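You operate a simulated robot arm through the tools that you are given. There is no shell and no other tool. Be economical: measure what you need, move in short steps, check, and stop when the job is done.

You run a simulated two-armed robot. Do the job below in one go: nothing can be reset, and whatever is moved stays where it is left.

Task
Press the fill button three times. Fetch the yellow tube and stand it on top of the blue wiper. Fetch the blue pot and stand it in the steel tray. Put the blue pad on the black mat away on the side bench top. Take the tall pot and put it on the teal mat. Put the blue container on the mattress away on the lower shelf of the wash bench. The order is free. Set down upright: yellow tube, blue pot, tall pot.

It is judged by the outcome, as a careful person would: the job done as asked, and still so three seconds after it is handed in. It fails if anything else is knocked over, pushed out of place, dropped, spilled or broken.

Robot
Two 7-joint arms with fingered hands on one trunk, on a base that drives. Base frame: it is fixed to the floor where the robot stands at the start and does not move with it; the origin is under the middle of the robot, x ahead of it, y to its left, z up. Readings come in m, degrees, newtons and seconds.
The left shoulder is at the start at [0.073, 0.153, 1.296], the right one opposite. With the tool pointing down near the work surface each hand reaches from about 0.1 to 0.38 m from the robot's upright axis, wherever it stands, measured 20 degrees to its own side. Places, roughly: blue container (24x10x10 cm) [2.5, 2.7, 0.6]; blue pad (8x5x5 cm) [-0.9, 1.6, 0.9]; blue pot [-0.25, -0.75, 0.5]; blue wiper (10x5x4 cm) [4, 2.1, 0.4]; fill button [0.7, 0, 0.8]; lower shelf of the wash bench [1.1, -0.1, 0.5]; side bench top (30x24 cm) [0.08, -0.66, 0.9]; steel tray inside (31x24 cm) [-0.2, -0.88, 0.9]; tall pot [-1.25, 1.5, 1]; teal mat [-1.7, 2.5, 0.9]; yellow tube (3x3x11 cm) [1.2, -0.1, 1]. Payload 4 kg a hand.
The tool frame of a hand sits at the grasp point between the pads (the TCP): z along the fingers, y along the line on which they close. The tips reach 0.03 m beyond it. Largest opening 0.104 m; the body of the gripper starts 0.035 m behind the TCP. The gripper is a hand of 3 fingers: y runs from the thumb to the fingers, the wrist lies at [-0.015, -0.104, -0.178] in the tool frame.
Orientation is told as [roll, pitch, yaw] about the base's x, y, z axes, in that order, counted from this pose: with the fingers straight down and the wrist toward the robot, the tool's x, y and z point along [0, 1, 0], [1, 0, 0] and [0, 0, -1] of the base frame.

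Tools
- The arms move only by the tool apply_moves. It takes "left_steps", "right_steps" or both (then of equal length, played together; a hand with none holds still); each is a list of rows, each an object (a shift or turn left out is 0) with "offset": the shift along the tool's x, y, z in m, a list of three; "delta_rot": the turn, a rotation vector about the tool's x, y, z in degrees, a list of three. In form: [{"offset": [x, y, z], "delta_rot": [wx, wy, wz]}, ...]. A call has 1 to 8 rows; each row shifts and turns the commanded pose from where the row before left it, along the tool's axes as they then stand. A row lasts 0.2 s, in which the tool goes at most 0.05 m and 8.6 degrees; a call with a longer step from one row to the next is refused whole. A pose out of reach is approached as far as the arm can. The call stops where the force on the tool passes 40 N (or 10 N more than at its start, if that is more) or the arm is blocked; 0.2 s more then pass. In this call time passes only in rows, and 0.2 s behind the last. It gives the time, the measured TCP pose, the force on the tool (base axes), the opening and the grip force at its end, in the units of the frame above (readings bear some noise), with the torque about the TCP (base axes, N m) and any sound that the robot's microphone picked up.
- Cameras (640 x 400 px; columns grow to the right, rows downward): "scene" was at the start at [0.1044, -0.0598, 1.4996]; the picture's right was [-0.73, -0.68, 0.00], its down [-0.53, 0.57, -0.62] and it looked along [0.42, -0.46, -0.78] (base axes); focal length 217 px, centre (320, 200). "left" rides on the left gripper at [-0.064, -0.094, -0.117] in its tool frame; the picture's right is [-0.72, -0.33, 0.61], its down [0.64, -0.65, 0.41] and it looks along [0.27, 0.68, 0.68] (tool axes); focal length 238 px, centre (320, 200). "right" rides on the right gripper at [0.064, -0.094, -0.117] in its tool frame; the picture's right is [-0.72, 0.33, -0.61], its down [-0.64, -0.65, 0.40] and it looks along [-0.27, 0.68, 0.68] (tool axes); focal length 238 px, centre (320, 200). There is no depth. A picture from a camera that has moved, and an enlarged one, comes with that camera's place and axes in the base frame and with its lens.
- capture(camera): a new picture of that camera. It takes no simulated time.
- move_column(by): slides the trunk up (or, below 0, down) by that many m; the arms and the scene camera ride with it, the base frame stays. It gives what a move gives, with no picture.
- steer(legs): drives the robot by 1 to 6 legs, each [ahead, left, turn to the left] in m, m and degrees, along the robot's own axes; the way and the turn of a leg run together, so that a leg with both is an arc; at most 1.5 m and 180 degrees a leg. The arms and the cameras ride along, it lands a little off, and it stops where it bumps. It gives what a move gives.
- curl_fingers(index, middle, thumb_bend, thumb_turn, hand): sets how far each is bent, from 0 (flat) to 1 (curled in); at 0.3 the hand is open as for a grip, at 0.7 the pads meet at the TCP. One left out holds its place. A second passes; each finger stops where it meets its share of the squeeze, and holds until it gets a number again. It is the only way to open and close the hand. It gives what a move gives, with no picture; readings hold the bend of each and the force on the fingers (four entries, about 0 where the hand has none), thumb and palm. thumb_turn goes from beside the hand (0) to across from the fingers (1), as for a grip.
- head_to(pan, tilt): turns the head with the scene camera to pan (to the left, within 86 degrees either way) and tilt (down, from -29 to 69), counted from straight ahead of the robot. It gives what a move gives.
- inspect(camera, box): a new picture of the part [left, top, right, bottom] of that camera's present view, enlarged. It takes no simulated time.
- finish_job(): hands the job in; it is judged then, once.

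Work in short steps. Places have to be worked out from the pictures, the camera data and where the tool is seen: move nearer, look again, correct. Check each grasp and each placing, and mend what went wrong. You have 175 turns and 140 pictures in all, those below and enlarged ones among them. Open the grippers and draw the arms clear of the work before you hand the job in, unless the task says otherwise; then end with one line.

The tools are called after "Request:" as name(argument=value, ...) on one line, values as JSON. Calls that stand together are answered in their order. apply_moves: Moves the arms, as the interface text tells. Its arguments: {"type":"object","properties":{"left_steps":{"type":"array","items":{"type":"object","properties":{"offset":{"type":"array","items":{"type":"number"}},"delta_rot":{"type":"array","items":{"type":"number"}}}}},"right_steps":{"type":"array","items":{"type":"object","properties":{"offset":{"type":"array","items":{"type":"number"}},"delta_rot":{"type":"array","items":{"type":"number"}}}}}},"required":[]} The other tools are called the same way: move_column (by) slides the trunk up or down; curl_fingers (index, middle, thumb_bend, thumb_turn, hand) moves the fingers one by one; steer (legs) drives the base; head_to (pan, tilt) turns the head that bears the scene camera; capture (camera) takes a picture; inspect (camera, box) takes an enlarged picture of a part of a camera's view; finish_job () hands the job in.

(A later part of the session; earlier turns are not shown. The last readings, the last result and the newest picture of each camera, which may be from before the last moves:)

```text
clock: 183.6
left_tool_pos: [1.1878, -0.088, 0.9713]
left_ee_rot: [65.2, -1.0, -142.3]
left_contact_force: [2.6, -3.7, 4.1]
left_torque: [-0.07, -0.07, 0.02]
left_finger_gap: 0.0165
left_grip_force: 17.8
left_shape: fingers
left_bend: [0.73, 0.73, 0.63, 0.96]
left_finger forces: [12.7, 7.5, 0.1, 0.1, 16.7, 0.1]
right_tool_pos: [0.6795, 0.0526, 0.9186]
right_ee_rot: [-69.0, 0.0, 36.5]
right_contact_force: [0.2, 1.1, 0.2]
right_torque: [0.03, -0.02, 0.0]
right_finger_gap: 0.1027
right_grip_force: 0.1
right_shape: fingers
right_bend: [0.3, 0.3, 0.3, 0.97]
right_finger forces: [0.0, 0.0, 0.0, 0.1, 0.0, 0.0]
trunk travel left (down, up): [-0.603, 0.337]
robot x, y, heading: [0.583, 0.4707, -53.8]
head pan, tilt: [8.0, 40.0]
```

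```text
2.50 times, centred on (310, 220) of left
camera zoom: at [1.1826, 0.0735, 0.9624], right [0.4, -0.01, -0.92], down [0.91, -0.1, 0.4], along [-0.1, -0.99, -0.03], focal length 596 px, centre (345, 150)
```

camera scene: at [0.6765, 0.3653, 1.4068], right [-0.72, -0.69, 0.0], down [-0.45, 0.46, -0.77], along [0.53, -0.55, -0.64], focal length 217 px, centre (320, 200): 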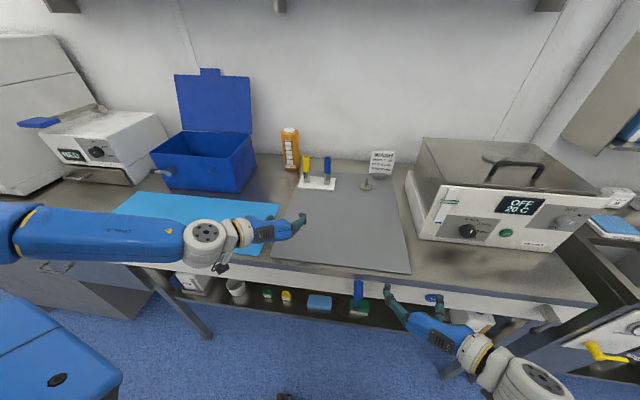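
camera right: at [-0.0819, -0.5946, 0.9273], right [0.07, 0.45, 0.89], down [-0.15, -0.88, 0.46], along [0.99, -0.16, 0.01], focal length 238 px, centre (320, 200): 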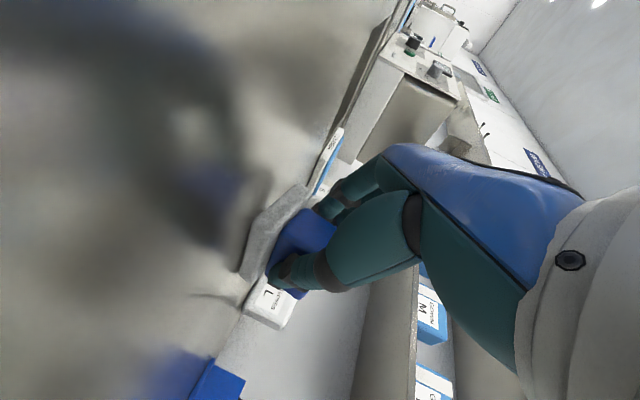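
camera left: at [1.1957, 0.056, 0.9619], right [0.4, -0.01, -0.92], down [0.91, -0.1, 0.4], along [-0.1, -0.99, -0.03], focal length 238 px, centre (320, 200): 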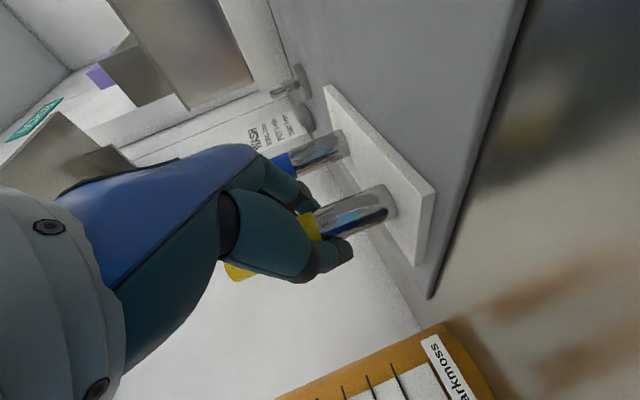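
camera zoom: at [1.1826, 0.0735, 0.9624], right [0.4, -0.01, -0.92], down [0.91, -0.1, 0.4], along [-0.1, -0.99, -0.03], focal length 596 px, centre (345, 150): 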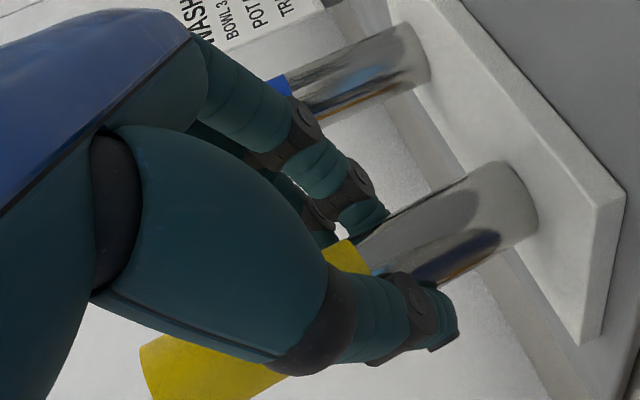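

Gripped at 18 N. Lift straight up with the trunk 0.15 m and check.

Request:
move_column(by=0.15)

Request:
inspect(camera="scene", box=[230, 120, 390, 240])

Request:
inspect(camera="left", box=[200, 140, 480, 360])

```text
clock: 185.4
left_tool_pos: [1.1886, -0.088, 1.1201]
left_ee_rot: [65.2, -1.0, -142.4]
left_contact_force: [0.1, -1.1, -0.9]
left_torque: [0.01, -0.03, -0.01]
left_finger_gap: 0.0167
left_grip_force: 17.5
left_shape: fingers
left_bend: [0.73, 0.74, 0.64, 0.95]
left_finger forces: [12.3, 5.3, 0.0, 0.1, 17.1, 0.1]
right_tool_pos: [0.6799, 0.0529, 1.0686]
right_ee_rot: [-69.0, 0.1, 36.5]
right_contact_force: [-0.2, 0.2, 0.0]
right_torque: [-0.01, 0.0, 0.06]
right_finger_gap: 0.103
right_grip_force: 0.0
right_shape: fingers
right_bend: [0.3, 0.3, 0.3, 0.97]
right_finger forces: [0.0, 0.1, 0.0, 0.0, 0.1, 0.0]
trunk travel left (down, up): [-0.753, 0.187]
robot x, y, heading: [0.5894, 0.467, -54.1]
head pan, tilt: [8.0, 40.0]
```

```text
3.33 times, centred on (310, 180) of scene
camera zoom: at [0.6768, 0.3638, 1.5566], right [-0.72, -0.69, 0.0], down [-0.45, 0.46, -0.76], along [0.53, -0.55, -0.64], focal length 722 px, centre (353, 267)
```

zoom: 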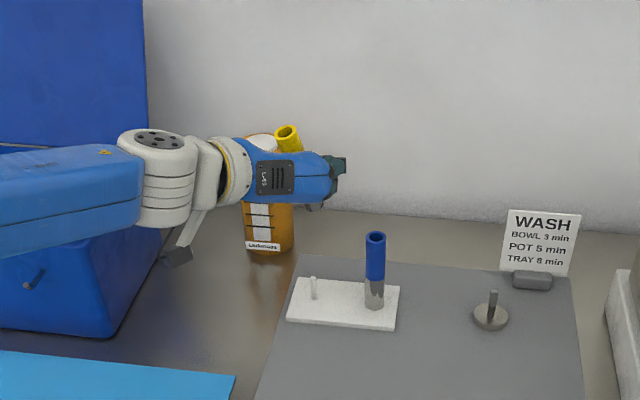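

```text
1.82 times, centred on (340, 250) of left
camera zoom: at [1.183, 0.0736, 1.1113], right [0.4, -0.01, -0.92], down [0.91, -0.1, 0.4], along [-0.1, -0.99, -0.03], focal length 433 px, centre (284, 109)
```

zoom: 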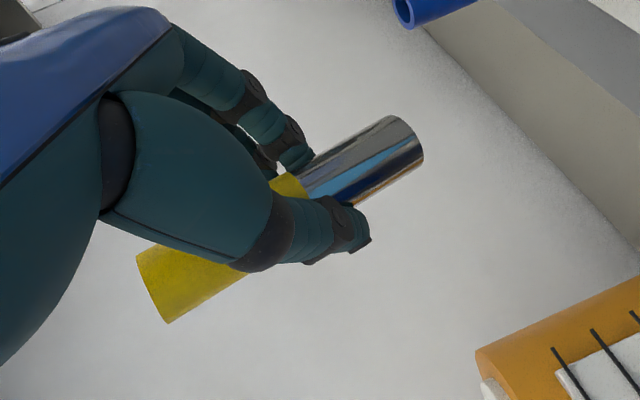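

The tube is off its thin peg, held with about a 9° lean. Back straight out 0.55 m, then turn left 90° to look along the room.

Request:
steer(legs=[[-0.55, 0, 0], [0, 0, 90]])

Request:
head_to(pan=0, tilt=28)

Request:
capture(camera="scene")

```text
clock: 192.3
left_tool_pos: [0.8284, 1.507, 1.1207]
left_ee_rot: [65.1, -1.0, -53.2]
left_contact_force: [0.6, -0.5, -0.7]
left_torque: [-0.01, -0.01, -0.02]
left_finger_gap: 0.0165
left_grip_force: 17.0
left_shape: fingers
left_bend: [0.73, 0.74, 0.63, 0.95]
left_finger forces: [12.1, 5.2, 0.1, 0.0, 17.1, 0.0]
right_tool_pos: [0.6796, 0.9999, 1.0691]
right_ee_rot: [-69.0, 0.1, 125.7]
right_contact_force: [0.2, -0.6, 0.3]
right_torque: [0.02, -0.02, 0.0]
right_finger_gap: 0.1027
right_grip_force: 0.1
right_shape: fingers
right_bend: [0.3, 0.3, 0.3, 0.97]
right_finger forces: [0.0, 0.0, 0.0, 0.0, 0.1, 0.1]
trunk travel left (down, up): [-0.753, 0.187]
robot x, y, heading: [0.2589, 0.9158, 35.2]
head pan, tilt: [8.0, 40.0]
```

```text
clock: 193.0
left_tool_pos: [0.8267, 1.5069, 1.1206]
left_ee_rot: [65.2, -1.0, -53.2]
left_contact_force: [-0.2, 0.1, -0.8]
left_torque: [-0.02, 0.01, 0.01]
left_finger_gap: 0.0169
left_grip_force: 17.6
left_shape: fingers
left_bend: [0.73, 0.74, 0.63, 0.95]
left_finger forces: [12.1, 5.3, 0.1, 0.1, 17.1, 0.0]
right_tool_pos: [0.6787, 1.0005, 1.0705]
right_ee_rot: [-69.1, 0.2, 125.7]
right_contact_force: [0.8, -0.2, 0.8]
right_torque: [0.01, -0.04, 0.0]
right_finger_gap: 0.1028
right_grip_force: 0.1
right_shape: fingers
right_bend: [0.3, 0.3, 0.3, 0.97]
right_finger forces: [0.0, 0.1, 0.0, 0.0, 0.0, 0.0]
trunk travel left (down, up): [-0.753, 0.187]
robot x, y, heading: [0.2621, 0.9138, 35.2]
head pan, tilt: [0.0, 28.0]
```

```text
51 pictures are left
camera scene: at [0.3793, 0.9956, 1.5751], right [0.58, -0.82, 0.0], down [-0.39, -0.27, -0.88], along [0.72, 0.51, -0.47], focal length 217 px, centre (320, 200)
```

scene: 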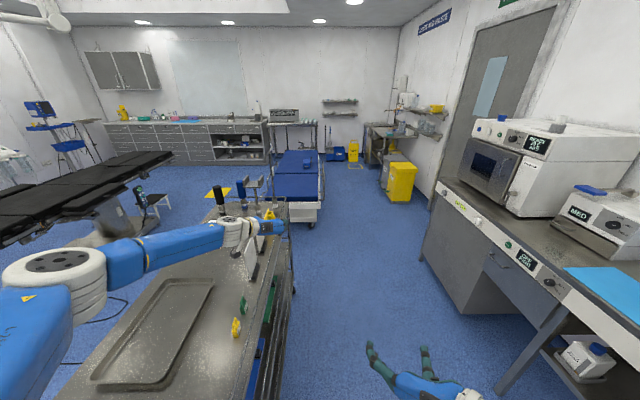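

The trolley's edge is close under my left hand. I slide right 0.28 m away from it, then enlarge the far end where the blue wiper should be (~pixel 390,161).

Request:
steer(legs=[[0, -0.3, 0.6]])

Request:
inspect(camera="scene", box=[250, 80, 450, 220])

```text
clock: 195.1
left_tool_pos: [0.9862, 1.2799, 1.1183]
left_ee_rot: [65.1, -1.6, -52.2]
left_contact_force: [-0.5, 0.3, -1.6]
left_torque: [0.03, -0.02, -0.03]
left_finger_gap: 0.0168
left_grip_force: 17.5
left_shape: fingers
left_bend: [0.73, 0.74, 0.63, 0.95]
left_finger forces: [12.1, 5.3, 0.0, 0.1, 17.0, 0.0]
right_tool_pos: [0.8469, 0.7702, 1.0728]
right_ee_rot: [-69.2, 0.7, 126.4]
right_contact_force: [-0.5, -0.1, 0.6]
right_torque: [-0.01, 0.02, 0.0]
right_finger_gap: 0.1028
right_grip_force: 0.1
right_shape: fingers
right_bend: [0.3, 0.3, 0.3, 0.97]
right_finger forces: [0.1, 0.0, 0.1, 0.1, 0.1, 0.0]
trunk travel left (down, up): [-0.753, 0.187]
robot x, y, heading: [0.4403, 0.6695, 36.2]
head pan, tilt: [0.0, 28.0]
```

```text
2.86 times, centred on (350, 150) of scene
camera zoom: at [0.5442, 0.7655, 1.5751], right [0.59, -0.81, 0.01], down [-0.38, -0.29, -0.88], along [0.72, 0.52, -0.47], focal length 619 px, centre (234, 343)
```

zoom: 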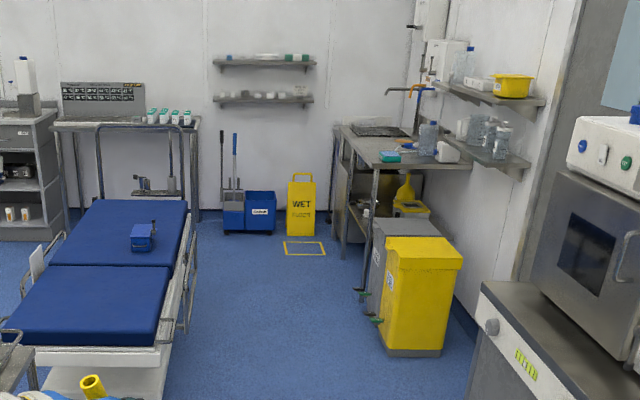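

The blue container is on the bed; the sink table with bins is at the far right. Drive along the corridor to t≈2.9 and look again.

Request:
steer(legs=[[1.2, -0.1, 0], [0.95, 0, 0]])

Request:
head_to(pan=-10, tilt=30)

Request:
capture(camera="scene")

```text
clock: 205.8
left_tool_pos: [2.7557, 2.501, 1.1226]
left_ee_rot: [65.3, -1.1, -50.4]
left_contact_force: [-0.5, 0.4, -0.5]
left_torque: [-0.01, 0.02, 0.01]
left_finger_gap: 0.0164
left_grip_force: 16.5
left_shape: fingers
left_bend: [0.73, 0.74, 0.63, 0.95]
left_finger forces: [12.0, 5.2, 0.1, 0.0, 17.0, 0.1]
right_tool_pos: [2.6295, 1.9873, 1.0707]
right_ee_rot: [-69.3, 0.0, 128.3]
right_contact_force: [-0.1, 0.2, -0.3]
right_torque: [-0.03, -0.02, 0.0]
right_finger_gap: 0.1025
right_grip_force: 0.0
right_shape: fingers
right_bend: [0.3, 0.3, 0.3, 0.97]
right_finger forces: [0.0, 0.0, 0.0, 0.1, 0.0, 0.1]
trunk travel left (down, up): [-0.753, 0.187]
robot x, y, heading: [2.2172, 1.8831, 38.0]
head pan, tilt: [0.0, 28.0]
```

```text
clock: 206.5
left_tool_pos: [2.7547, 2.5035, 1.1243]
left_ee_rot: [65.3, -1.0, -50.3]
left_contact_force: [1.0, -0.5, -0.6]
left_torque: [-0.01, 0.01, 0.01]
left_finger_gap: 0.0167
left_grip_force: 16.5
left_shape: fingers
left_bend: [0.73, 0.74, 0.63, 0.95]
left_finger forces: [12.0, 5.2, 0.1, 0.1, 17.0, 0.0]
right_tool_pos: [2.631, 1.9865, 1.0706]
right_ee_rot: [-69.2, 0.0, 128.3]
right_contact_force: [-0.5, 0.0, 0.8]
right_torque: [0.01, -0.04, 0.03]
right_finger_gap: 0.1027
right_grip_force: 0.1
right_shape: fingers
right_bend: [0.3, 0.3, 0.3, 0.97]
right_finger forces: [0.1, 0.0, 0.0, 0.1, 0.0, 0.1]
trunk travel left (down, up): [-0.753, 0.187]
robot x, y, heading: [2.2194, 1.883, 37.6]
head pan, tilt: [-10.0, 30.0]
```

```text
49 pictures are left
camera scene: at [2.3415, 1.9569, 1.5721], right [0.47, -0.88, 0.0], down [-0.44, -0.23, -0.86], along [0.76, 0.4, -0.5], focal length 217 px, centre (320, 200)
```

scene: 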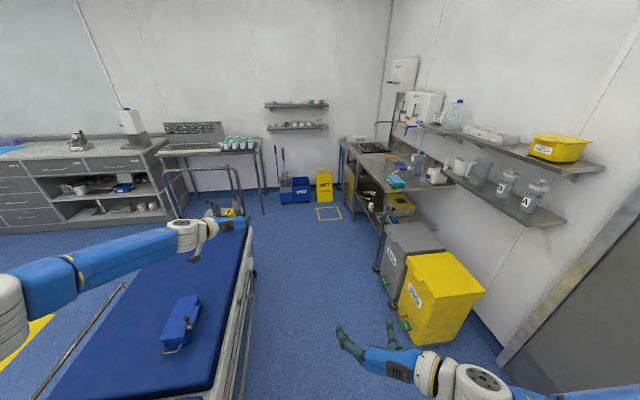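

Enlarge the sink table's lower shelf to find the blue wiper.

Request:
inspect(camera="scene", box=[330, 130, 450, 250])

```text
3.33 times, centred on (390, 190) of scene
camera zoom: at [2.3415, 1.9569, 1.5721], right [0.47, -0.88, 0.0], down [-0.44, -0.23, -0.86], along [0.76, 0.4, -0.5], focal length 722 px, centre (87, 233)
```

zoom: 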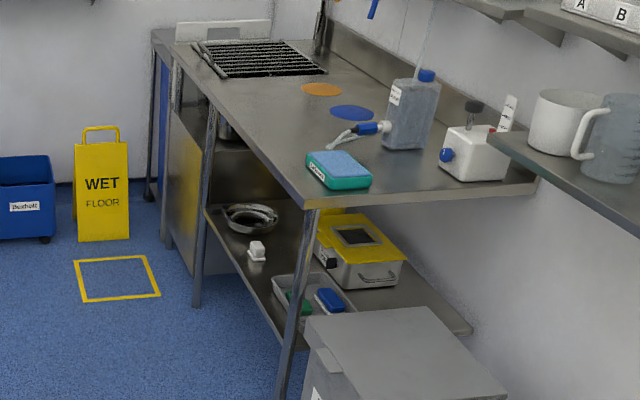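

The blue wiper lies in a tray on the lower shelf at ≈[4.08,2.12,0.42], 17 cm behind the table front. Draw the left hand back 18 cm, raise the trunk, drive 1.45 m on, and turn right to face the table.

Request:
apply_moves(left_steps=[{"offset": [-0.0168, 0, -0.0363]}, {"offset": [-0.0168, 0, -0.0363]}, {"offset": [-0.0168, 0, -0.0363]}, {"offset": [-0.0168, 0, -0.0363]}, {"offset": [-0.0126, 0, -0.0272]}])

Request:
move_column(by=0.12)

Request:
steer(legs=[[0, -0.08, -1.6], [1.45, 0, 0], [0, 0, -90]])

Request:
head_to(pan=0, tilt=50)

Request:
capture(camera="scene")

```text
clock: 207.7
left_tool_pos: [2.6061, 2.3798, 1.1223]
left_ee_rot: [65.4, -1.1, -50.4]
left_contact_force: [-0.1, -0.1, -1.0]
left_torque: [-0.03, 0.0, 0.0]
left_finger_gap: 0.0165
left_grip_force: 17.1
left_shape: fingers
left_bend: [0.73, 0.74, 0.64, 0.95]
left_finger forces: [11.9, 5.1, 0.0, 0.0, 16.9, 0.0]
right_tool_pos: [2.6295, 1.9875, 1.0709]
right_ee_rot: [-69.3, 0.1, 128.3]
right_contact_force: [0.2, -0.5, -0.2]
right_torque: [0.03, 0.02, 0.02]
right_finger_gap: 0.1029
right_grip_force: 0.0
right_shape: fingers
right_bend: [0.3, 0.3, 0.3, 0.97]
right_finger forces: [0.0, 0.0, 0.0, 0.1, 0.0, 0.1]
trunk travel left (down, up): [-0.753, 0.187]
robot x, y, heading: [2.2198, 1.8844, 37.5]
head pan, tilt: [-10.0, 30.0]
```

```text
clock: 209.2
left_tool_pos: [2.6082, 2.3816, 1.2413]
left_ee_rot: [65.3, -1.1, -50.5]
left_contact_force: [1.3, -0.2, -0.8]
left_torque: [-0.01, -0.02, 0.03]
left_finger_gap: 0.0164
left_grip_force: 17.2
left_shape: fingers
left_bend: [0.73, 0.74, 0.64, 0.95]
left_finger forces: [11.9, 5.1, 0.1, 0.0, 16.9, 0.1]
right_tool_pos: [2.6307, 1.9872, 1.1908]
right_ee_rot: [-69.3, 0.0, 128.3]
right_contact_force: [0.5, 0.5, 0.3]
right_torque: [0.0, 0.02, 0.0]
right_finger_gap: 0.1031
right_grip_force: 0.0
right_shape: fingers
right_bend: [0.3, 0.3, 0.3, 0.97]
right_finger forces: [0.0, 0.0, 0.0, 0.0, 0.0, 0.0]
trunk travel left (down, up): [-0.873, 0.067]
robot x, y, heading: [2.2209, 1.882, 37.7]
head pan, tilt: [-10.0, 30.0]
```

```text
clock: 220.9
left_tool_pos: [3.9247, 2.2706, 1.2414]
left_ee_rot: [65.3, -1.0, -142.2]
left_contact_force: [-0.7, 0.4, -0.9]
left_torque: [-0.01, 0.0, -0.02]
left_finger_gap: 0.0161
left_grip_force: 16.0
left_shape: fingers
left_bend: [0.73, 0.74, 0.64, 0.95]
left_finger forces: [11.4, 4.7, 0.1, 0.1, 16.3, 0.0]
right_tool_pos: [3.5316, 2.2615, 1.191]
right_ee_rot: [-69.3, 0.0, 36.5]
right_contact_force: [-0.1, 0.2, -0.1]
right_torque: [-0.01, -0.02, 0.02]
right_finger_gap: 0.103
right_grip_force: 0.1
right_shape: fingers
right_bend: [0.3, 0.3, 0.3, 0.97]
right_finger forces: [0.0, 0.0, 0.1, 0.1, 0.0, 0.0]
trunk travel left (down, up): [-0.873, 0.067]
robot x, y, heading: [3.4414, 2.6797, -54.1]
head pan, tilt: [-10.0, 30.0]
```

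```text
clock: 221.7
left_tool_pos: [3.9238, 2.2722, 1.2426]
left_ee_rot: [65.3, -1.0, -142.2]
left_contact_force: [-0.3, -0.5, -0.6]
left_torque: [-0.03, 0.01, -0.01]
left_finger_gap: 0.0161
left_grip_force: 16.1
left_shape: fingers
left_bend: [0.73, 0.74, 0.64, 0.95]
left_finger forces: [11.5, 4.9, 0.0, 0.1, 16.4, 0.0]
right_tool_pos: [3.5293, 2.2624, 1.1914]
right_ee_rot: [-69.3, 0.1, 36.6]
right_contact_force: [0.2, 0.0, 0.4]
right_torque: [0.0, 0.01, -0.03]
right_finger_gap: 0.1031
right_grip_force: 0.2
right_shape: fingers
right_bend: [0.3, 0.3, 0.3, 0.97]
right_finger forces: [0.1, 0.0, 0.0, 0.0, 0.0, 0.1]
trunk travel left (down, up): [-0.873, 0.067]
robot x, y, heading: [3.4361, 2.6733, -54.1]
head pan, tilt: [0.0, 50.0]
```

```text
47 pictures are left
camera scene: at [3.5145, 2.5686, 1.6627], right [-0.81, -0.59, 0.0], down [-0.45, 0.62, -0.64], along [0.38, -0.52, -0.77], focal length 217 px, centre (320, 200)
```

scene: 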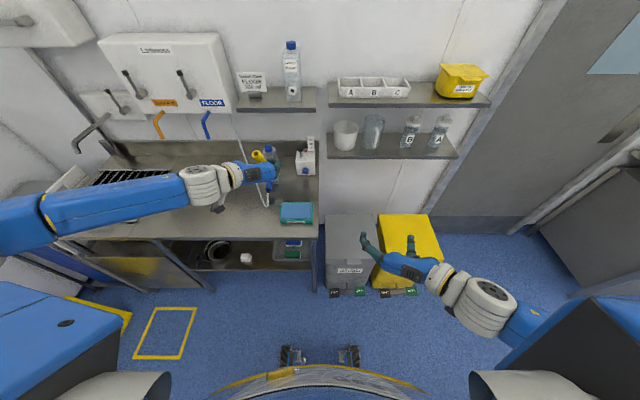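

The wiper is seen at ≈[4.06,2.12] just under the table edge (front at n≈0.41). Retract the left hand 12 cm to clear the edge, then lower the trunk 0.6 m.

Request:
apply_moves(left_steps=[{"offset": [-0.0126, 0, -0.0272]}, {"offset": [-0.0126, 0, -0.0272]}, {"offset": [-0.0126, 0, -0.0272]}, {"offset": [-0.0126, 0, -0.0272]}])

Request:
move_column(by=-0.3)

Request:
capture(camera="scene")

```text
clock: 222.7
left_tool_pos: [3.8507, 2.3669, 1.2419]
left_ee_rot: [65.5, -1.1, -142.0]
left_contact_force: [-0.5, -0.2, -0.4]
left_torque: [0.0, -0.03, -0.02]
left_finger_gap: 0.016
left_grip_force: 16.5
left_shape: fingers
left_bend: [0.73, 0.74, 0.64, 0.95]
left_finger forces: [11.5, 4.8, 0.0, 0.0, 16.2, 0.0]
right_tool_pos: [3.5296, 2.2629, 1.192]
right_ee_rot: [-69.4, 0.1, 36.5]
right_contact_force: [0.0, -0.7, -0.9]
right_torque: [0.01, 0.01, -0.03]
right_finger_gap: 0.1028
right_grip_force: 0.1
right_shape: fingers
right_bend: [0.3, 0.3, 0.3, 0.97]
right_finger forces: [0.0, 0.0, 0.0, 0.1, 0.1, 0.1]
trunk travel left (down, up): [-0.873, 0.067]
robot x, y, heading: [3.4382, 2.677, -54.0]
head pan, tilt: [0.0, 50.0]
```

```text
clock: 225.7
left_tool_pos: [3.8495, 2.3644, 0.9412]
left_ee_rot: [65.3, -1.0, -142.2]
left_contact_force: [0.3, 0.3, -0.7]
left_torque: [-0.04, 0.01, 0.05]
left_finger_gap: 0.0165
left_grip_force: 16.1
left_shape: fingers
left_bend: [0.73, 0.74, 0.64, 0.95]
left_finger forces: [11.3, 4.8, 0.0, 0.1, 16.2, 0.0]
right_tool_pos: [3.5301, 2.2612, 0.8909]
right_ee_rot: [-69.3, -0.1, 36.6]
right_contact_force: [-0.9, -0.4, -0.1]
right_torque: [-0.02, 0.01, 0.01]
right_finger_gap: 0.1029
right_grip_force: 0.0
right_shape: fingers
right_bend: [0.3, 0.3, 0.3, 0.97]
right_finger forces: [0.0, 0.0, 0.0, 0.1, 0.0, 0.0]
trunk travel left (down, up): [-0.573, 0.367]
robot x, y, heading: [3.4392, 2.6715, -53.8]
head pan, tilt: [0.0, 50.0]
```

```text
46 pictures are left
camera scene: at [3.5138, 2.5696, 1.3627], right [-0.81, -0.59, 0.0], down [-0.45, 0.62, -0.64], along [0.38, -0.52, -0.77], focal length 217 px, centre (320, 200)
```

scene: 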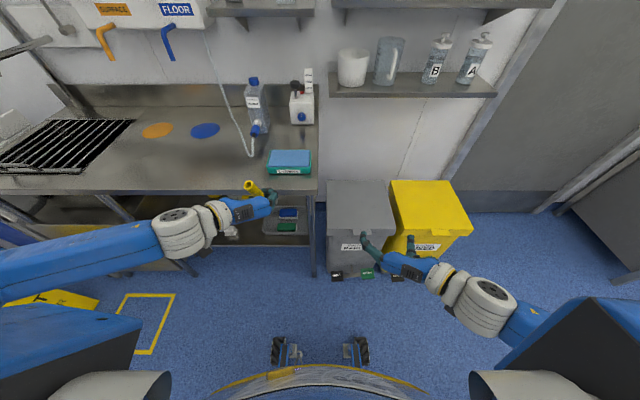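

Table edge cleared. Lower another 0.3 m, then look at the shelf with the scene camera and correct the tube's lean.

Request:
move_column(by=-0.3)

Request:
inspect(camera="scene", box=[180, 80, 380, 280])

Request:
capture(camera="left")

```text
clock: 228.7
left_tool_pos: [3.8507, 2.3657, 0.6411]
left_ee_rot: [65.3, -1.1, -142.2]
left_contact_force: [-1.2, -0.5, 0.3]
left_torque: [0.04, 0.04, -0.02]
left_finger_gap: 0.0165
left_grip_force: 16.3
left_shape: fingers
left_bend: [0.73, 0.74, 0.64, 0.95]
left_finger forces: [11.4, 4.7, 0.1, 0.1, 16.2, 0.0]
right_tool_pos: [3.5298, 2.2613, 0.5918]
right_ee_rot: [-69.4, -0.1, 36.6]
right_contact_force: [0.7, 0.0, 0.3]
right_torque: [0.01, 0.01, 0.01]
right_finger_gap: 0.1028
right_grip_force: 0.1
right_shape: fingers
right_bend: [0.3, 0.3, 0.3, 0.97]
right_finger forces: [0.1, 0.1, 0.0, 0.1, 0.0, 0.1]
trunk travel left (down, up): [-0.273, 0.667]
robot x, y, heading: [3.4376, 2.676, -53.7]
head pan, tilt: [0.0, 50.0]
```

```text
2.00 times, centred on (280, 180) of scene
camera zoom: at [3.5136, 2.5699, 1.0627], right [-0.81, -0.59, 0.0], down [-0.45, 0.62, -0.64], along [0.38, -0.52, -0.77], focal length 433 px, centre (400, 240)
```

zoom: 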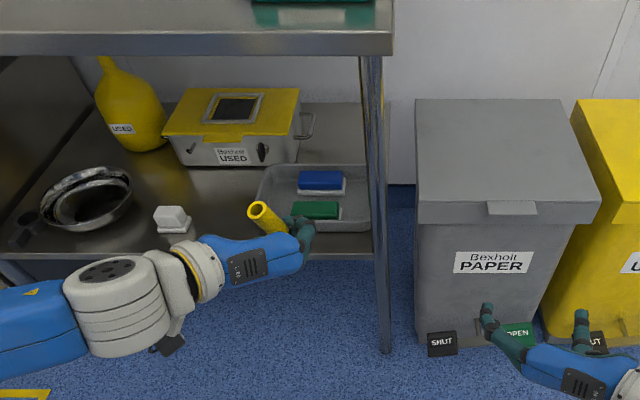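

```text
44 pictures are left
camera left: at [3.8443, 2.527, 0.6319], right [0.4, -0.01, -0.92], down [0.91, -0.1, 0.4], along [-0.09, -1.0, -0.03], focal length 238 px, centre (320, 200)
```

left: 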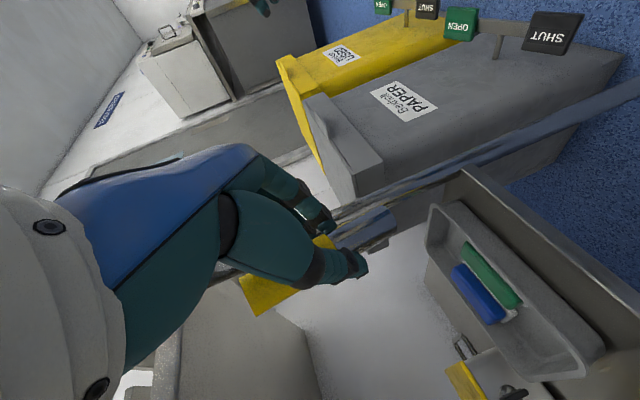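

Blue wiper with white base lies behind the green one in the tray. The tube leans about 15° left and 15° back; I rotate the hand to set it upright and verify.

Request:
apply_moves(left_steps=[{"delta_rot": [2.1, -5, 4.5]}, {"delta_rot": [2.1, -5, 4.5]}, {"delta_rot": [2.1, -5, 4.5]}])

Request:
inspect(camera="scene", box=[240, 140, 340, 220])

Request:
inspect(camera="left", box=[200, 140, 480, 360])

```text
clock: 229.5
left_tool_pos: [3.852, 2.365, 0.6399]
left_ee_rot: [50.0, 13.9, -144.0]
left_contact_force: [-0.7, -0.6, 0.6]
left_torque: [-0.02, 0.03, -0.01]
left_finger_gap: 0.0161
left_grip_force: 16.2
left_shape: fingers
left_bend: [0.73, 0.74, 0.64, 0.95]
left_finger forces: [11.3, 4.7, 0.1, 0.0, 15.8, 0.0]
right_tool_pos: [3.5295, 2.2619, 0.5911]
right_ee_rot: [-69.3, 0.0, 36.7]
right_contact_force: [0.1, 0.2, -0.4]
right_torque: [0.02, 0.03, 0.01]
right_finger_gap: 0.1029
right_grip_force: 0.0
right_shape: fingers
right_bend: [0.3, 0.3, 0.3, 0.97]
right_finger forces: [0.0, 0.0, 0.1, 0.1, 0.0, 0.0]
trunk travel left (down, up): [-0.273, 0.667]
robot x, y, heading: [3.4392, 2.6739, -53.9]
head pan, tilt: [0.0, 50.0]
```

```text
5.00 times, centred on (290, 180) of scene
camera zoom: at [3.5134, 2.5692, 1.0626], right [-0.81, -0.59, 0.0], down [-0.45, 0.62, -0.64], along [0.38, -0.52, -0.77], focal length 1083 px, centre (470, 300)
```

zoom: 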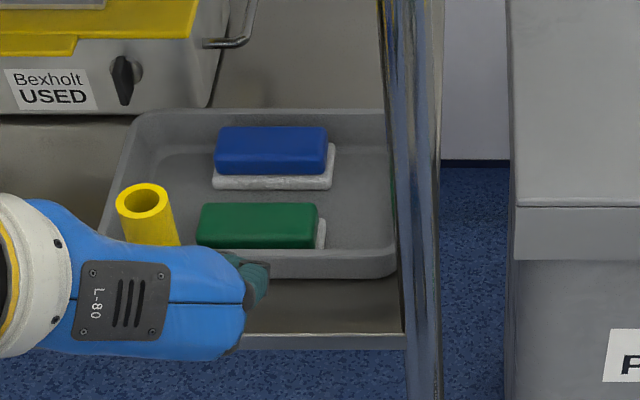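

```text
1.82 times, centred on (340, 250) of left
camera zoom: at [3.844, 2.5199, 0.6907], right [0.44, 0.31, -0.84], down [0.89, -0.24, 0.38], along [-0.09, -0.92, -0.39], focal length 433 px, centre (284, 109)
```

zoom: 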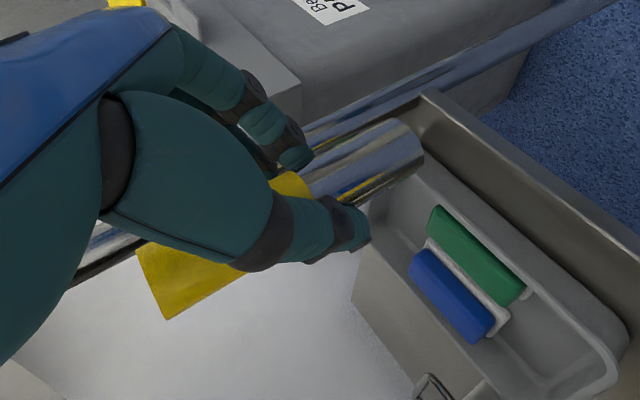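

Now nearly upright; apply a last -4.5° roll. Wiper top centre ≈[4.052,2.117,0.444]; the tube's foot must go 0.31 m forward, 1.2 cm left. Lower 0.1 m, drive 0.1 m ahead, extend 0.13 m, then check.

Request:
apply_moves(left_steps=[{"delta_rot": [-2.9, 0, -3.4]}])

Request:
move_column(by=-0.09)

Request:
steer(legs=[[0.1, 0, 0]])

Request:
apply_moves(left_steps=[{"offset": [0.0205, -0.004, 0.0251]}, {"offset": [0.0205, -0.004, 0.0251]}, {"offset": [0.0205, -0.004, 0.0251]}, {"offset": [0.0205, 0, 0.0245]}])

Request:
inspect(camera="left", box=[200, 140, 480, 360])

Request:
inspect(camera="scene", box=[240, 130, 340, 210])

```text
clock: 229.9
left_tool_pos: [3.8508, 2.3656, 0.6408]
left_ee_rot: [49.9, 9.3, -144.1]
left_contact_force: [-0.5, -1.0, -0.5]
left_torque: [0.0, 0.01, 0.01]
left_finger_gap: 0.016
left_grip_force: 15.9
left_shape: fingers
left_bend: [0.73, 0.74, 0.64, 0.95]
left_finger forces: [11.3, 4.7, 0.0, 0.0, 15.8, 0.0]
right_tool_pos: [3.5302, 2.263, 0.5917]
right_ee_rot: [-69.3, -0.1, 36.6]
right_contact_force: [-0.3, 0.3, 0.8]
right_torque: [-0.02, 0.0, -0.03]
right_finger_gap: 0.1027
right_grip_force: 0.1
right_shape: fingers
right_bend: [0.3, 0.3, 0.3, 0.97]
right_finger forces: [0.0, 0.0, 0.0, 0.1, 0.0, 0.0]
trunk travel left (down, up): [-0.273, 0.667]
robot x, y, heading: [3.4408, 2.6735, -54.0]
head pan, tilt: [0.0, 50.0]
```

```text
clock: 231.2
left_tool_pos: [3.8505, 2.3657, 0.5502]
left_ee_rot: [50.1, 9.3, -144.2]
left_contact_force: [0.2, 0.4, -1.3]
left_torque: [0.01, 0.02, -0.02]
left_finger_gap: 0.016
left_grip_force: 15.6
left_shape: fingers
left_bend: [0.73, 0.74, 0.64, 0.95]
left_finger forces: [11.3, 4.6, 0.0, 0.1, 15.7, 0.0]
right_tool_pos: [3.5289, 2.2627, 0.5014]
right_ee_rot: [-69.4, 0.0, 36.6]
right_contact_force: [-0.5, -0.2, 0.1]
right_torque: [0.01, -0.02, -0.04]
right_finger_gap: 0.1029
right_grip_force: 0.1
right_shape: fingers
right_bend: [0.3, 0.3, 0.3, 0.97]
right_finger forces: [0.0, 0.1, 0.0, 0.0, 0.0, 0.0]
trunk travel left (down, up): [-0.183, 0.757]
robot x, y, heading: [3.4389, 2.6698, -54.1]
head pan, tilt: [0.0, 50.0]
```

```text
clock: 232.3
left_tool_pos: [3.9085, 2.2849, 0.5512]
left_ee_rot: [50.0, 9.3, -144.2]
left_contact_force: [0.4, -0.2, -0.2]
left_torque: [-0.01, 0.02, -0.03]
left_finger_gap: 0.0163
left_grip_force: 15.6
left_shape: fingers
left_bend: [0.73, 0.74, 0.64, 0.95]
left_finger forces: [11.4, 4.5, 0.0, 0.1, 15.8, 0.0]
right_tool_pos: [3.5888, 2.1825, 0.5009]
right_ee_rot: [-69.3, 0.0, 36.4]
right_contact_force: [-0.1, 0.5, -0.4]
right_torque: [0.02, 0.03, 0.0]
right_finger_gap: 0.1028
right_grip_force: 0.1
right_shape: fingers
right_bend: [0.3, 0.3, 0.3, 0.97]
right_finger forces: [0.0, 0.1, 0.1, 0.0, 0.0, 0.1]
trunk travel left (down, up): [-0.183, 0.757]
robot x, y, heading: [3.5002, 2.5942, -54.0]
head pan, tilt: [0.0, 50.0]
```

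```text
clock: 233.3
left_tool_pos: [3.9947, 2.1857, 0.5523]
left_ee_rot: [49.9, 9.2, -144.2]
left_contact_force: [-1.3, 0.2, 0.2]
left_torque: [0.03, 0.03, 0.0]
left_finger_gap: 0.0158
left_grip_force: 15.7
left_shape: fingers
left_bend: [0.73, 0.74, 0.64, 0.95]
left_finger forces: [11.2, 4.5, 0.1, 0.0, 15.7, 0.0]
right_tool_pos: [3.5868, 2.1819, 0.5012]
right_ee_rot: [-69.5, 0.0, 36.6]
right_contact_force: [-0.6, -0.2, 0.2]
right_torque: [0.03, 0.0, 0.02]
right_finger_gap: 0.103
right_grip_force: 0.0
right_shape: fingers
right_bend: [0.3, 0.3, 0.3, 0.97]
right_finger forces: [0.0, 0.1, 0.1, 0.0, 0.0, 0.0]
trunk travel left (down, up): [-0.183, 0.757]
robot x, y, heading: [3.4978, 2.5925, -53.9]
head pan, tilt: [0.0, 50.0]
```

```text
1.82 times, centred on (340, 250) of left
camera zoom: at [3.9917, 2.3428, 0.5944], right [0.39, 0.27, -0.88], down [0.91, -0.23, 0.33], along [-0.11, -0.93, -0.34], focal length 433 px, centre (284, 109)
```

zoom: 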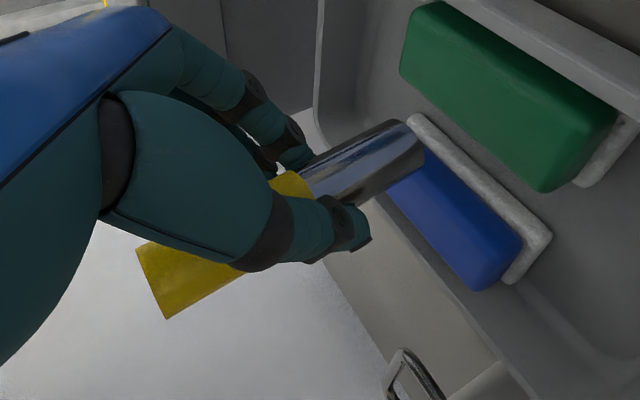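

```text
5.00 times, centred on (290, 170) of scene
camera zoom: at [3.5718, 2.4893, 0.9725], right [-0.81, -0.59, 0.0], down [-0.45, 0.62, -0.64], along [0.38, -0.52, -0.77], focal length 1083 px, centre (470, 350)
```

zoom: 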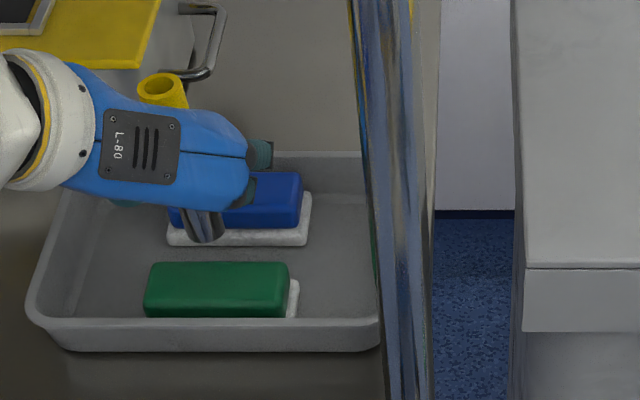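

The tube's foot is at ≈[4.005,2.181,0.492]; it needs ~7.5 cm forward to the wiper's centre. Trim the lean by 2-3° and move forward, then check.

Request:
apply_moves(left_steps=[{"delta_rot": [1.7, 2.9, 1.2]}, {"offset": [0.0236, -0.0015, 0.028]}, {"offset": [0.0236, -0.0015, 0.028]}])

Request:
inspect(camera="left", box=[200, 140, 480, 360])

Request:
inspect(camera="scene", box=[240, 110, 340, 190])

```text
clock: 234.1
left_tool_pos: [4.0399, 2.1311, 0.5596]
left_ee_rot: [53.0, 11.3, -143.6]
left_contact_force: [-0.4, -0.6, 0.1]
left_torque: [-0.01, -0.01, 0.02]
left_finger_gap: 0.016
left_grip_force: 16.2
left_shape: fingers
left_bend: [0.73, 0.74, 0.64, 0.95]
left_finger forces: [11.2, 4.4, 0.1, 0.0, 15.6, 0.0]
right_tool_pos: [3.5876, 2.1828, 0.5019]
right_ee_rot: [-69.4, 0.0, 36.5]
right_contact_force: [0.0, 0.2, 0.5]
right_torque: [0.0, 0.02, -0.02]
right_finger_gap: 0.1029
right_grip_force: 0.1
right_shape: fingers
right_bend: [0.3, 0.3, 0.3, 0.97]
right_finger forces: [0.0, 0.1, 0.0, 0.0, 0.1, 0.0]
trunk travel left (down, up): [-0.183, 0.757]
robot x, y, heading: [3.4988, 2.5938, -54.0]
head pan, tilt: [0.0, 50.0]
```

```text
1.82 times, centred on (340, 250) of left
camera zoom: at [4.0339, 2.289, 0.5968], right [0.44, 0.25, -0.86], down [0.89, -0.22, 0.39], along [-0.09, -0.94, -0.32], focal length 433 px, centre (284, 109)
```

zoom: 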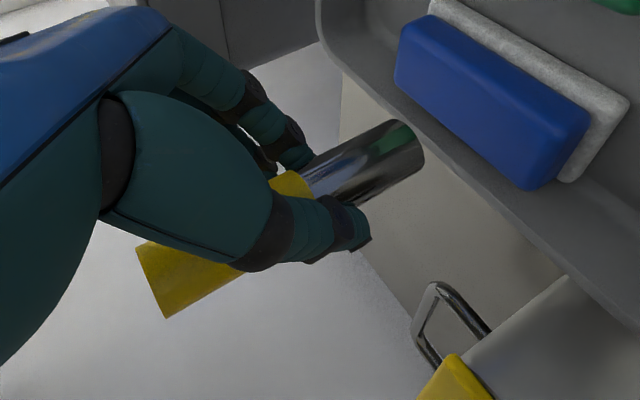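

```text
5.00 times, centred on (290, 150) of scene
camera zoom: at [3.5718, 2.4891, 0.9725], right [-0.81, -0.59, 0.0], down [-0.45, 0.62, -0.64], along [0.38, -0.52, -0.77], focal length 1083 px, centre (470, 450)
```

zoom: 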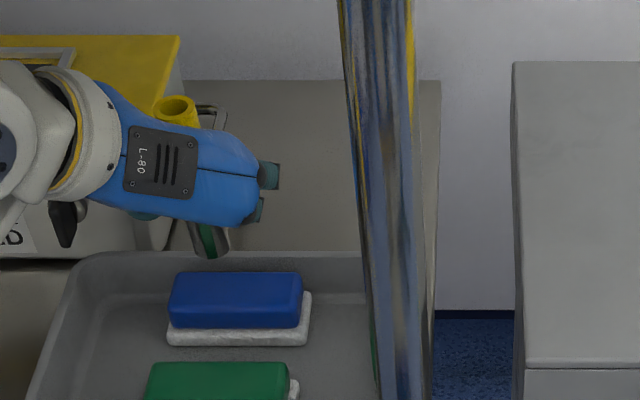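

Triangulating: foot at [4.053,2.127,0.496], wiper top centre [4.056,2.112,0.44]. Adjust 1.3 cm forward, 5 mm right, then go down 3.5 cm and check.

Request:
apply_moves(left_steps=[{"offset": [0.0086, 0.0049, 0.0098]}, {"offset": [-0.0118, 0.0029, 0.0089]}, {"offset": [-0.0118, 0.0029, 0.0089]}])

Request:
inspect(camera="left", box=[200, 140, 480, 360])

Request:
inspect(camera="scene", box=[250, 120, 330, 184])

```text
clock: 234.9
left_tool_pos: [4.044, 2.1179, 0.5268]
left_ee_rot: [53.0, 11.3, -143.5]
left_contact_force: [-0.1, 0.3, -0.5]
left_torque: [-0.01, 0.01, -0.04]
left_finger_gap: 0.0158
left_grip_force: 15.3
left_shape: fingers
left_bend: [0.73, 0.74, 0.64, 0.95]
left_finger forces: [11.3, 4.4, 0.1, 0.1, 15.5, 0.0]
right_tool_pos: [3.587, 2.1824, 0.5013]
right_ee_rot: [-69.4, 0.1, 36.6]
right_contact_force: [-0.2, -0.7, -0.4]
right_torque: [0.04, 0.0, 0.0]
right_finger_gap: 0.1031
right_grip_force: 0.2
right_shape: fingers
right_bend: [0.3, 0.3, 0.3, 0.97]
right_finger forces: [0.0, 0.0, 0.0, 0.0, 0.1, 0.0]
trunk travel left (down, up): [-0.183, 0.757]
robot x, y, heading: [3.4965, 2.5961, -53.9]
head pan, tilt: [0.0, 50.0]
```

```text
1.82 times, centred on (340, 250) of left
camera zoom: at [4.0375, 2.2751, 0.5664], right [0.44, 0.25, -0.86], down [0.89, -0.22, 0.39], along [-0.09, -0.94, -0.32], focal length 433 px, centre (284, 109)
```

zoom: 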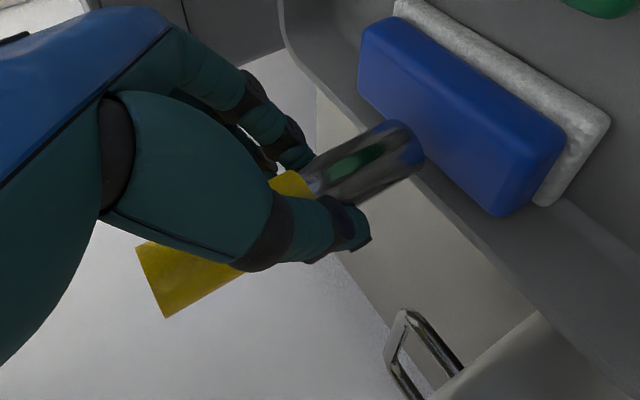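

```text
6.25 times, centred on (290, 152) of scene
camera zoom: at [3.5719, 2.4893, 0.9726], right [-0.81, -0.59, 0.0], down [-0.45, 0.62, -0.64], along [0.38, -0.52, -0.77], focal length 1354 px, centre (508, 500)
```

zoom: 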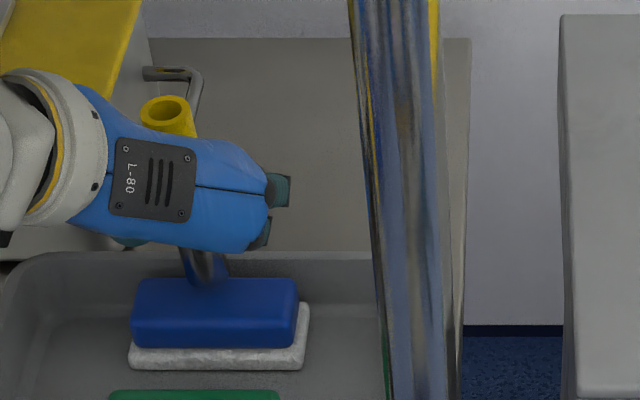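

Converging onto the wiper's centre in both views. Lower 15 mm in 5 mm rows.

Request:
apply_moves(left_steps=[{"offset": [-0.0039, 0.001, 0.003]}, {"offset": [-0.0039, 0.001, 0.003]}, {"offset": [-0.0039, 0.001, 0.003]}])

Request:
inspect(camera="scene", box=[250, 120, 330, 184])

```text
clock: 235.7
left_tool_pos: [4.0429, 2.1163, 0.5165]
left_ee_rot: [53.4, 11.2, -143.5]
left_contact_force: [0.7, -1.1, 8.8]
left_torque: [0.0, -0.1, 0.02]
left_finger_gap: 0.0156
left_grip_force: 17.6
left_shape: fingers
left_bend: [0.73, 0.74, 0.64, 0.95]
left_finger forces: [12.0, 7.3, 0.1, 0.0, 17.0, 0.1]
right_tool_pos: [3.5869, 2.1837, 0.5022]
right_ee_rot: [-69.5, 0.0, 36.5]
right_contact_force: [-0.4, -0.1, 0.8]
right_torque: [0.0, -0.01, 0.01]
right_finger_gap: 0.1029
right_grip_force: 0.0
right_shape: fingers
right_bend: [0.3, 0.3, 0.3, 0.97]
right_finger forces: [0.0, 0.1, 0.0, 0.1, 0.0, 0.1]
trunk travel left (down, up): [-0.183, 0.757]
robot x, y, heading: [3.4975, 2.5939, -54.2]
head pan, tilt: [0.0, 50.0]
```

```text
6.25 times, centred on (290, 152) of scene
camera zoom: at [3.5703, 2.4902, 0.9731], right [-0.81, -0.59, 0.0], down [-0.45, 0.62, -0.64], along [0.38, -0.52, -0.77], focal length 1354 px, centre (508, 500)
```

zoom: 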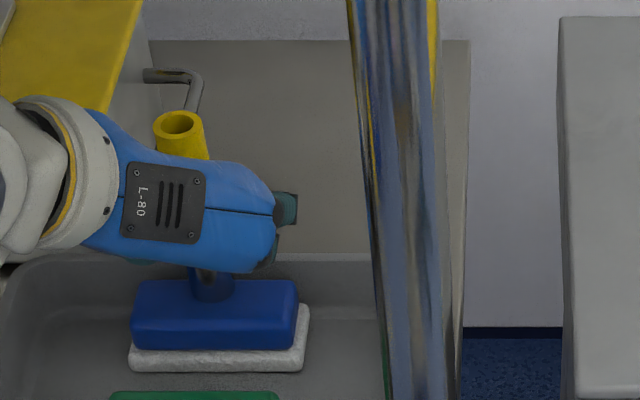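

Contact at 9 N, tube centred and upright on the wiper. Relieve 4 mm, then open partway.

Request:
apply_moves(left_steps=[{"offset": [0.003, -0.0008, -0.0023]}])

Request:
curl_fingers(hand="left", index=0.5, middle=0.5, thumb_bend=0.4)

Request:
inspect(camera="left", box=[200, 140, 480, 360])

```text
clock: 236.1
left_tool_pos: [4.0428, 2.1153, 0.5167]
left_ee_rot: [53.2, 11.3, -143.7]
left_contact_force: [0.6, -2.5, 6.6]
left_torque: [-0.07, -0.08, 0.0]
left_finger_gap: 0.0158
left_grip_force: 18.0
left_shape: fingers
left_bend: [0.73, 0.74, 0.64, 0.95]
left_finger forces: [13.0, 6.6, 0.0, 0.0, 16.8, 0.0]
right_tool_pos: [3.5871, 2.1817, 0.5013]
right_ee_rot: [-69.4, 0.0, 36.6]
right_contact_force: [-0.3, 0.4, 0.2]
right_torque: [-0.04, -0.03, -0.01]
right_finger_gap: 0.1028
right_grip_force: 0.0
right_shape: fingers
right_bend: [0.3, 0.3, 0.3, 0.97]
right_finger forces: [0.0, 0.0, 0.1, 0.0, 0.0, 0.1]
trunk travel left (down, up): [-0.183, 0.757]
robot x, y, heading: [3.4941, 2.5963, -54.0]
head pan, tilt: [0.0, 50.0]
```

```text
clock: 237.1
left_tool_pos: [4.0436, 2.1174, 0.5148]
left_ee_rot: [53.0, 11.3, -143.5]
left_contact_force: [0.3, 0.5, 0.7]
left_torque: [0.01, 0.0, -0.06]
left_finger_gap: 0.0644
left_grip_force: 0.1
left_shape: fingers
left_bend: [0.5, 0.5, 0.4, 0.97]
left_finger forces: [0.0, 0.1, 0.0, 0.0, 0.0, 0.0]
right_tool_pos: [3.5873, 2.1822, 0.5019]
right_ee_rot: [-69.4, 0.0, 36.6]
right_contact_force: [0.4, 0.2, -0.4]
right_torque: [0.0, -0.01, -0.02]
right_finger_gap: 0.1032
right_grip_force: 0.1
right_shape: fingers
right_bend: [0.3, 0.3, 0.3, 0.97]
right_finger forces: [0.1, 0.0, 0.1, 0.1, 0.0, 0.0]
trunk travel left (down, up): [-0.183, 0.757]
robot x, y, heading: [3.4945, 2.5957, -54.3]
head pan, tilt: [0.0, 50.0]
```

```text
1.82 times, centred on (340, 250) of left
camera zoom: at [4.0368, 2.274, 0.554], right [0.44, 0.25, -0.86], down [0.89, -0.22, 0.39], along [-0.09, -0.94, -0.32], focal length 433 px, centre (284, 109)
```

zoom: 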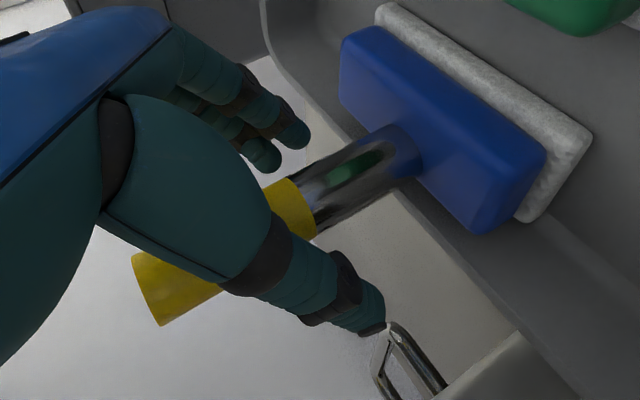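

The tube stands by itself. Withdraw level straight back.

Request:
apply_moves(left_steps=[{"offset": [-0.009, 0, -0.012]}, {"offset": [-0.0151, 0, -0.02]}, {"offset": [-0.0211, 0, -0.028]}, {"offset": [-0.0241, 0, -0.032]}, {"offset": [-0.0241, 0, -0.032]}, {"offset": [-0.0241, 0, -0.032]}])

Request:
inspect(camera="scene", box=[220, 100, 340, 200])

```text
clock: 238.5
left_tool_pos: [3.9271, 2.2738, 0.5162]
left_ee_rot: [53.1, 11.4, -143.6]
left_contact_force: [-0.4, 0.6, 0.0]
left_torque: [0.0, 0.02, 0.01]
left_finger_gap: 0.0646
left_grip_force: 0.0
left_shape: fingers
left_bend: [0.5, 0.5, 0.4, 0.97]
left_finger forces: [0.0, 0.0, 0.1, 0.1, 0.1, 0.1]
right_tool_pos: [3.5863, 2.1841, 0.5023]
right_ee_rot: [-69.3, 0.0, 36.5]
right_contact_force: [-0.5, -0.2, 0.0]
right_torque: [0.0, -0.01, -0.01]
right_finger_gap: 0.103
right_grip_force: 0.0
right_shape: fingers
right_bend: [0.3, 0.3, 0.3, 0.97]
right_finger forces: [0.0, 0.1, 0.0, 0.0, 0.0, 0.0]
trunk travel left (down, up): [-0.183, 0.757]
robot x, y, heading: [3.4933, 2.5969, -54.3]
head pan, tilt: [0.0, 50.0]
```

```text
4.00 times, centred on (280, 150) of scene
camera zoom: at [3.5714, 2.4903, 0.9727], right [-0.81, -0.59, 0.0], down [-0.45, 0.62, -0.64], along [0.38, -0.52, -0.77], focal length 867 px, centre (480, 400)
```

zoom: 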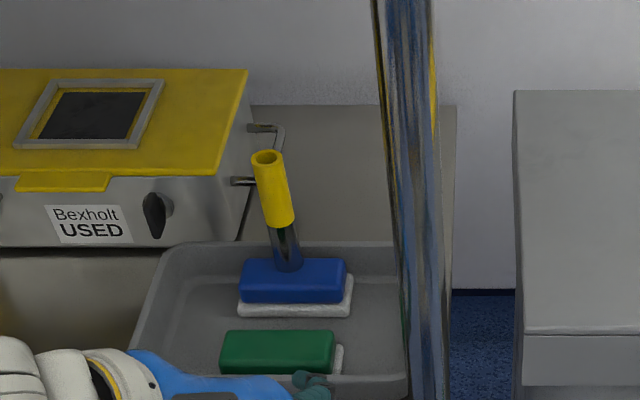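

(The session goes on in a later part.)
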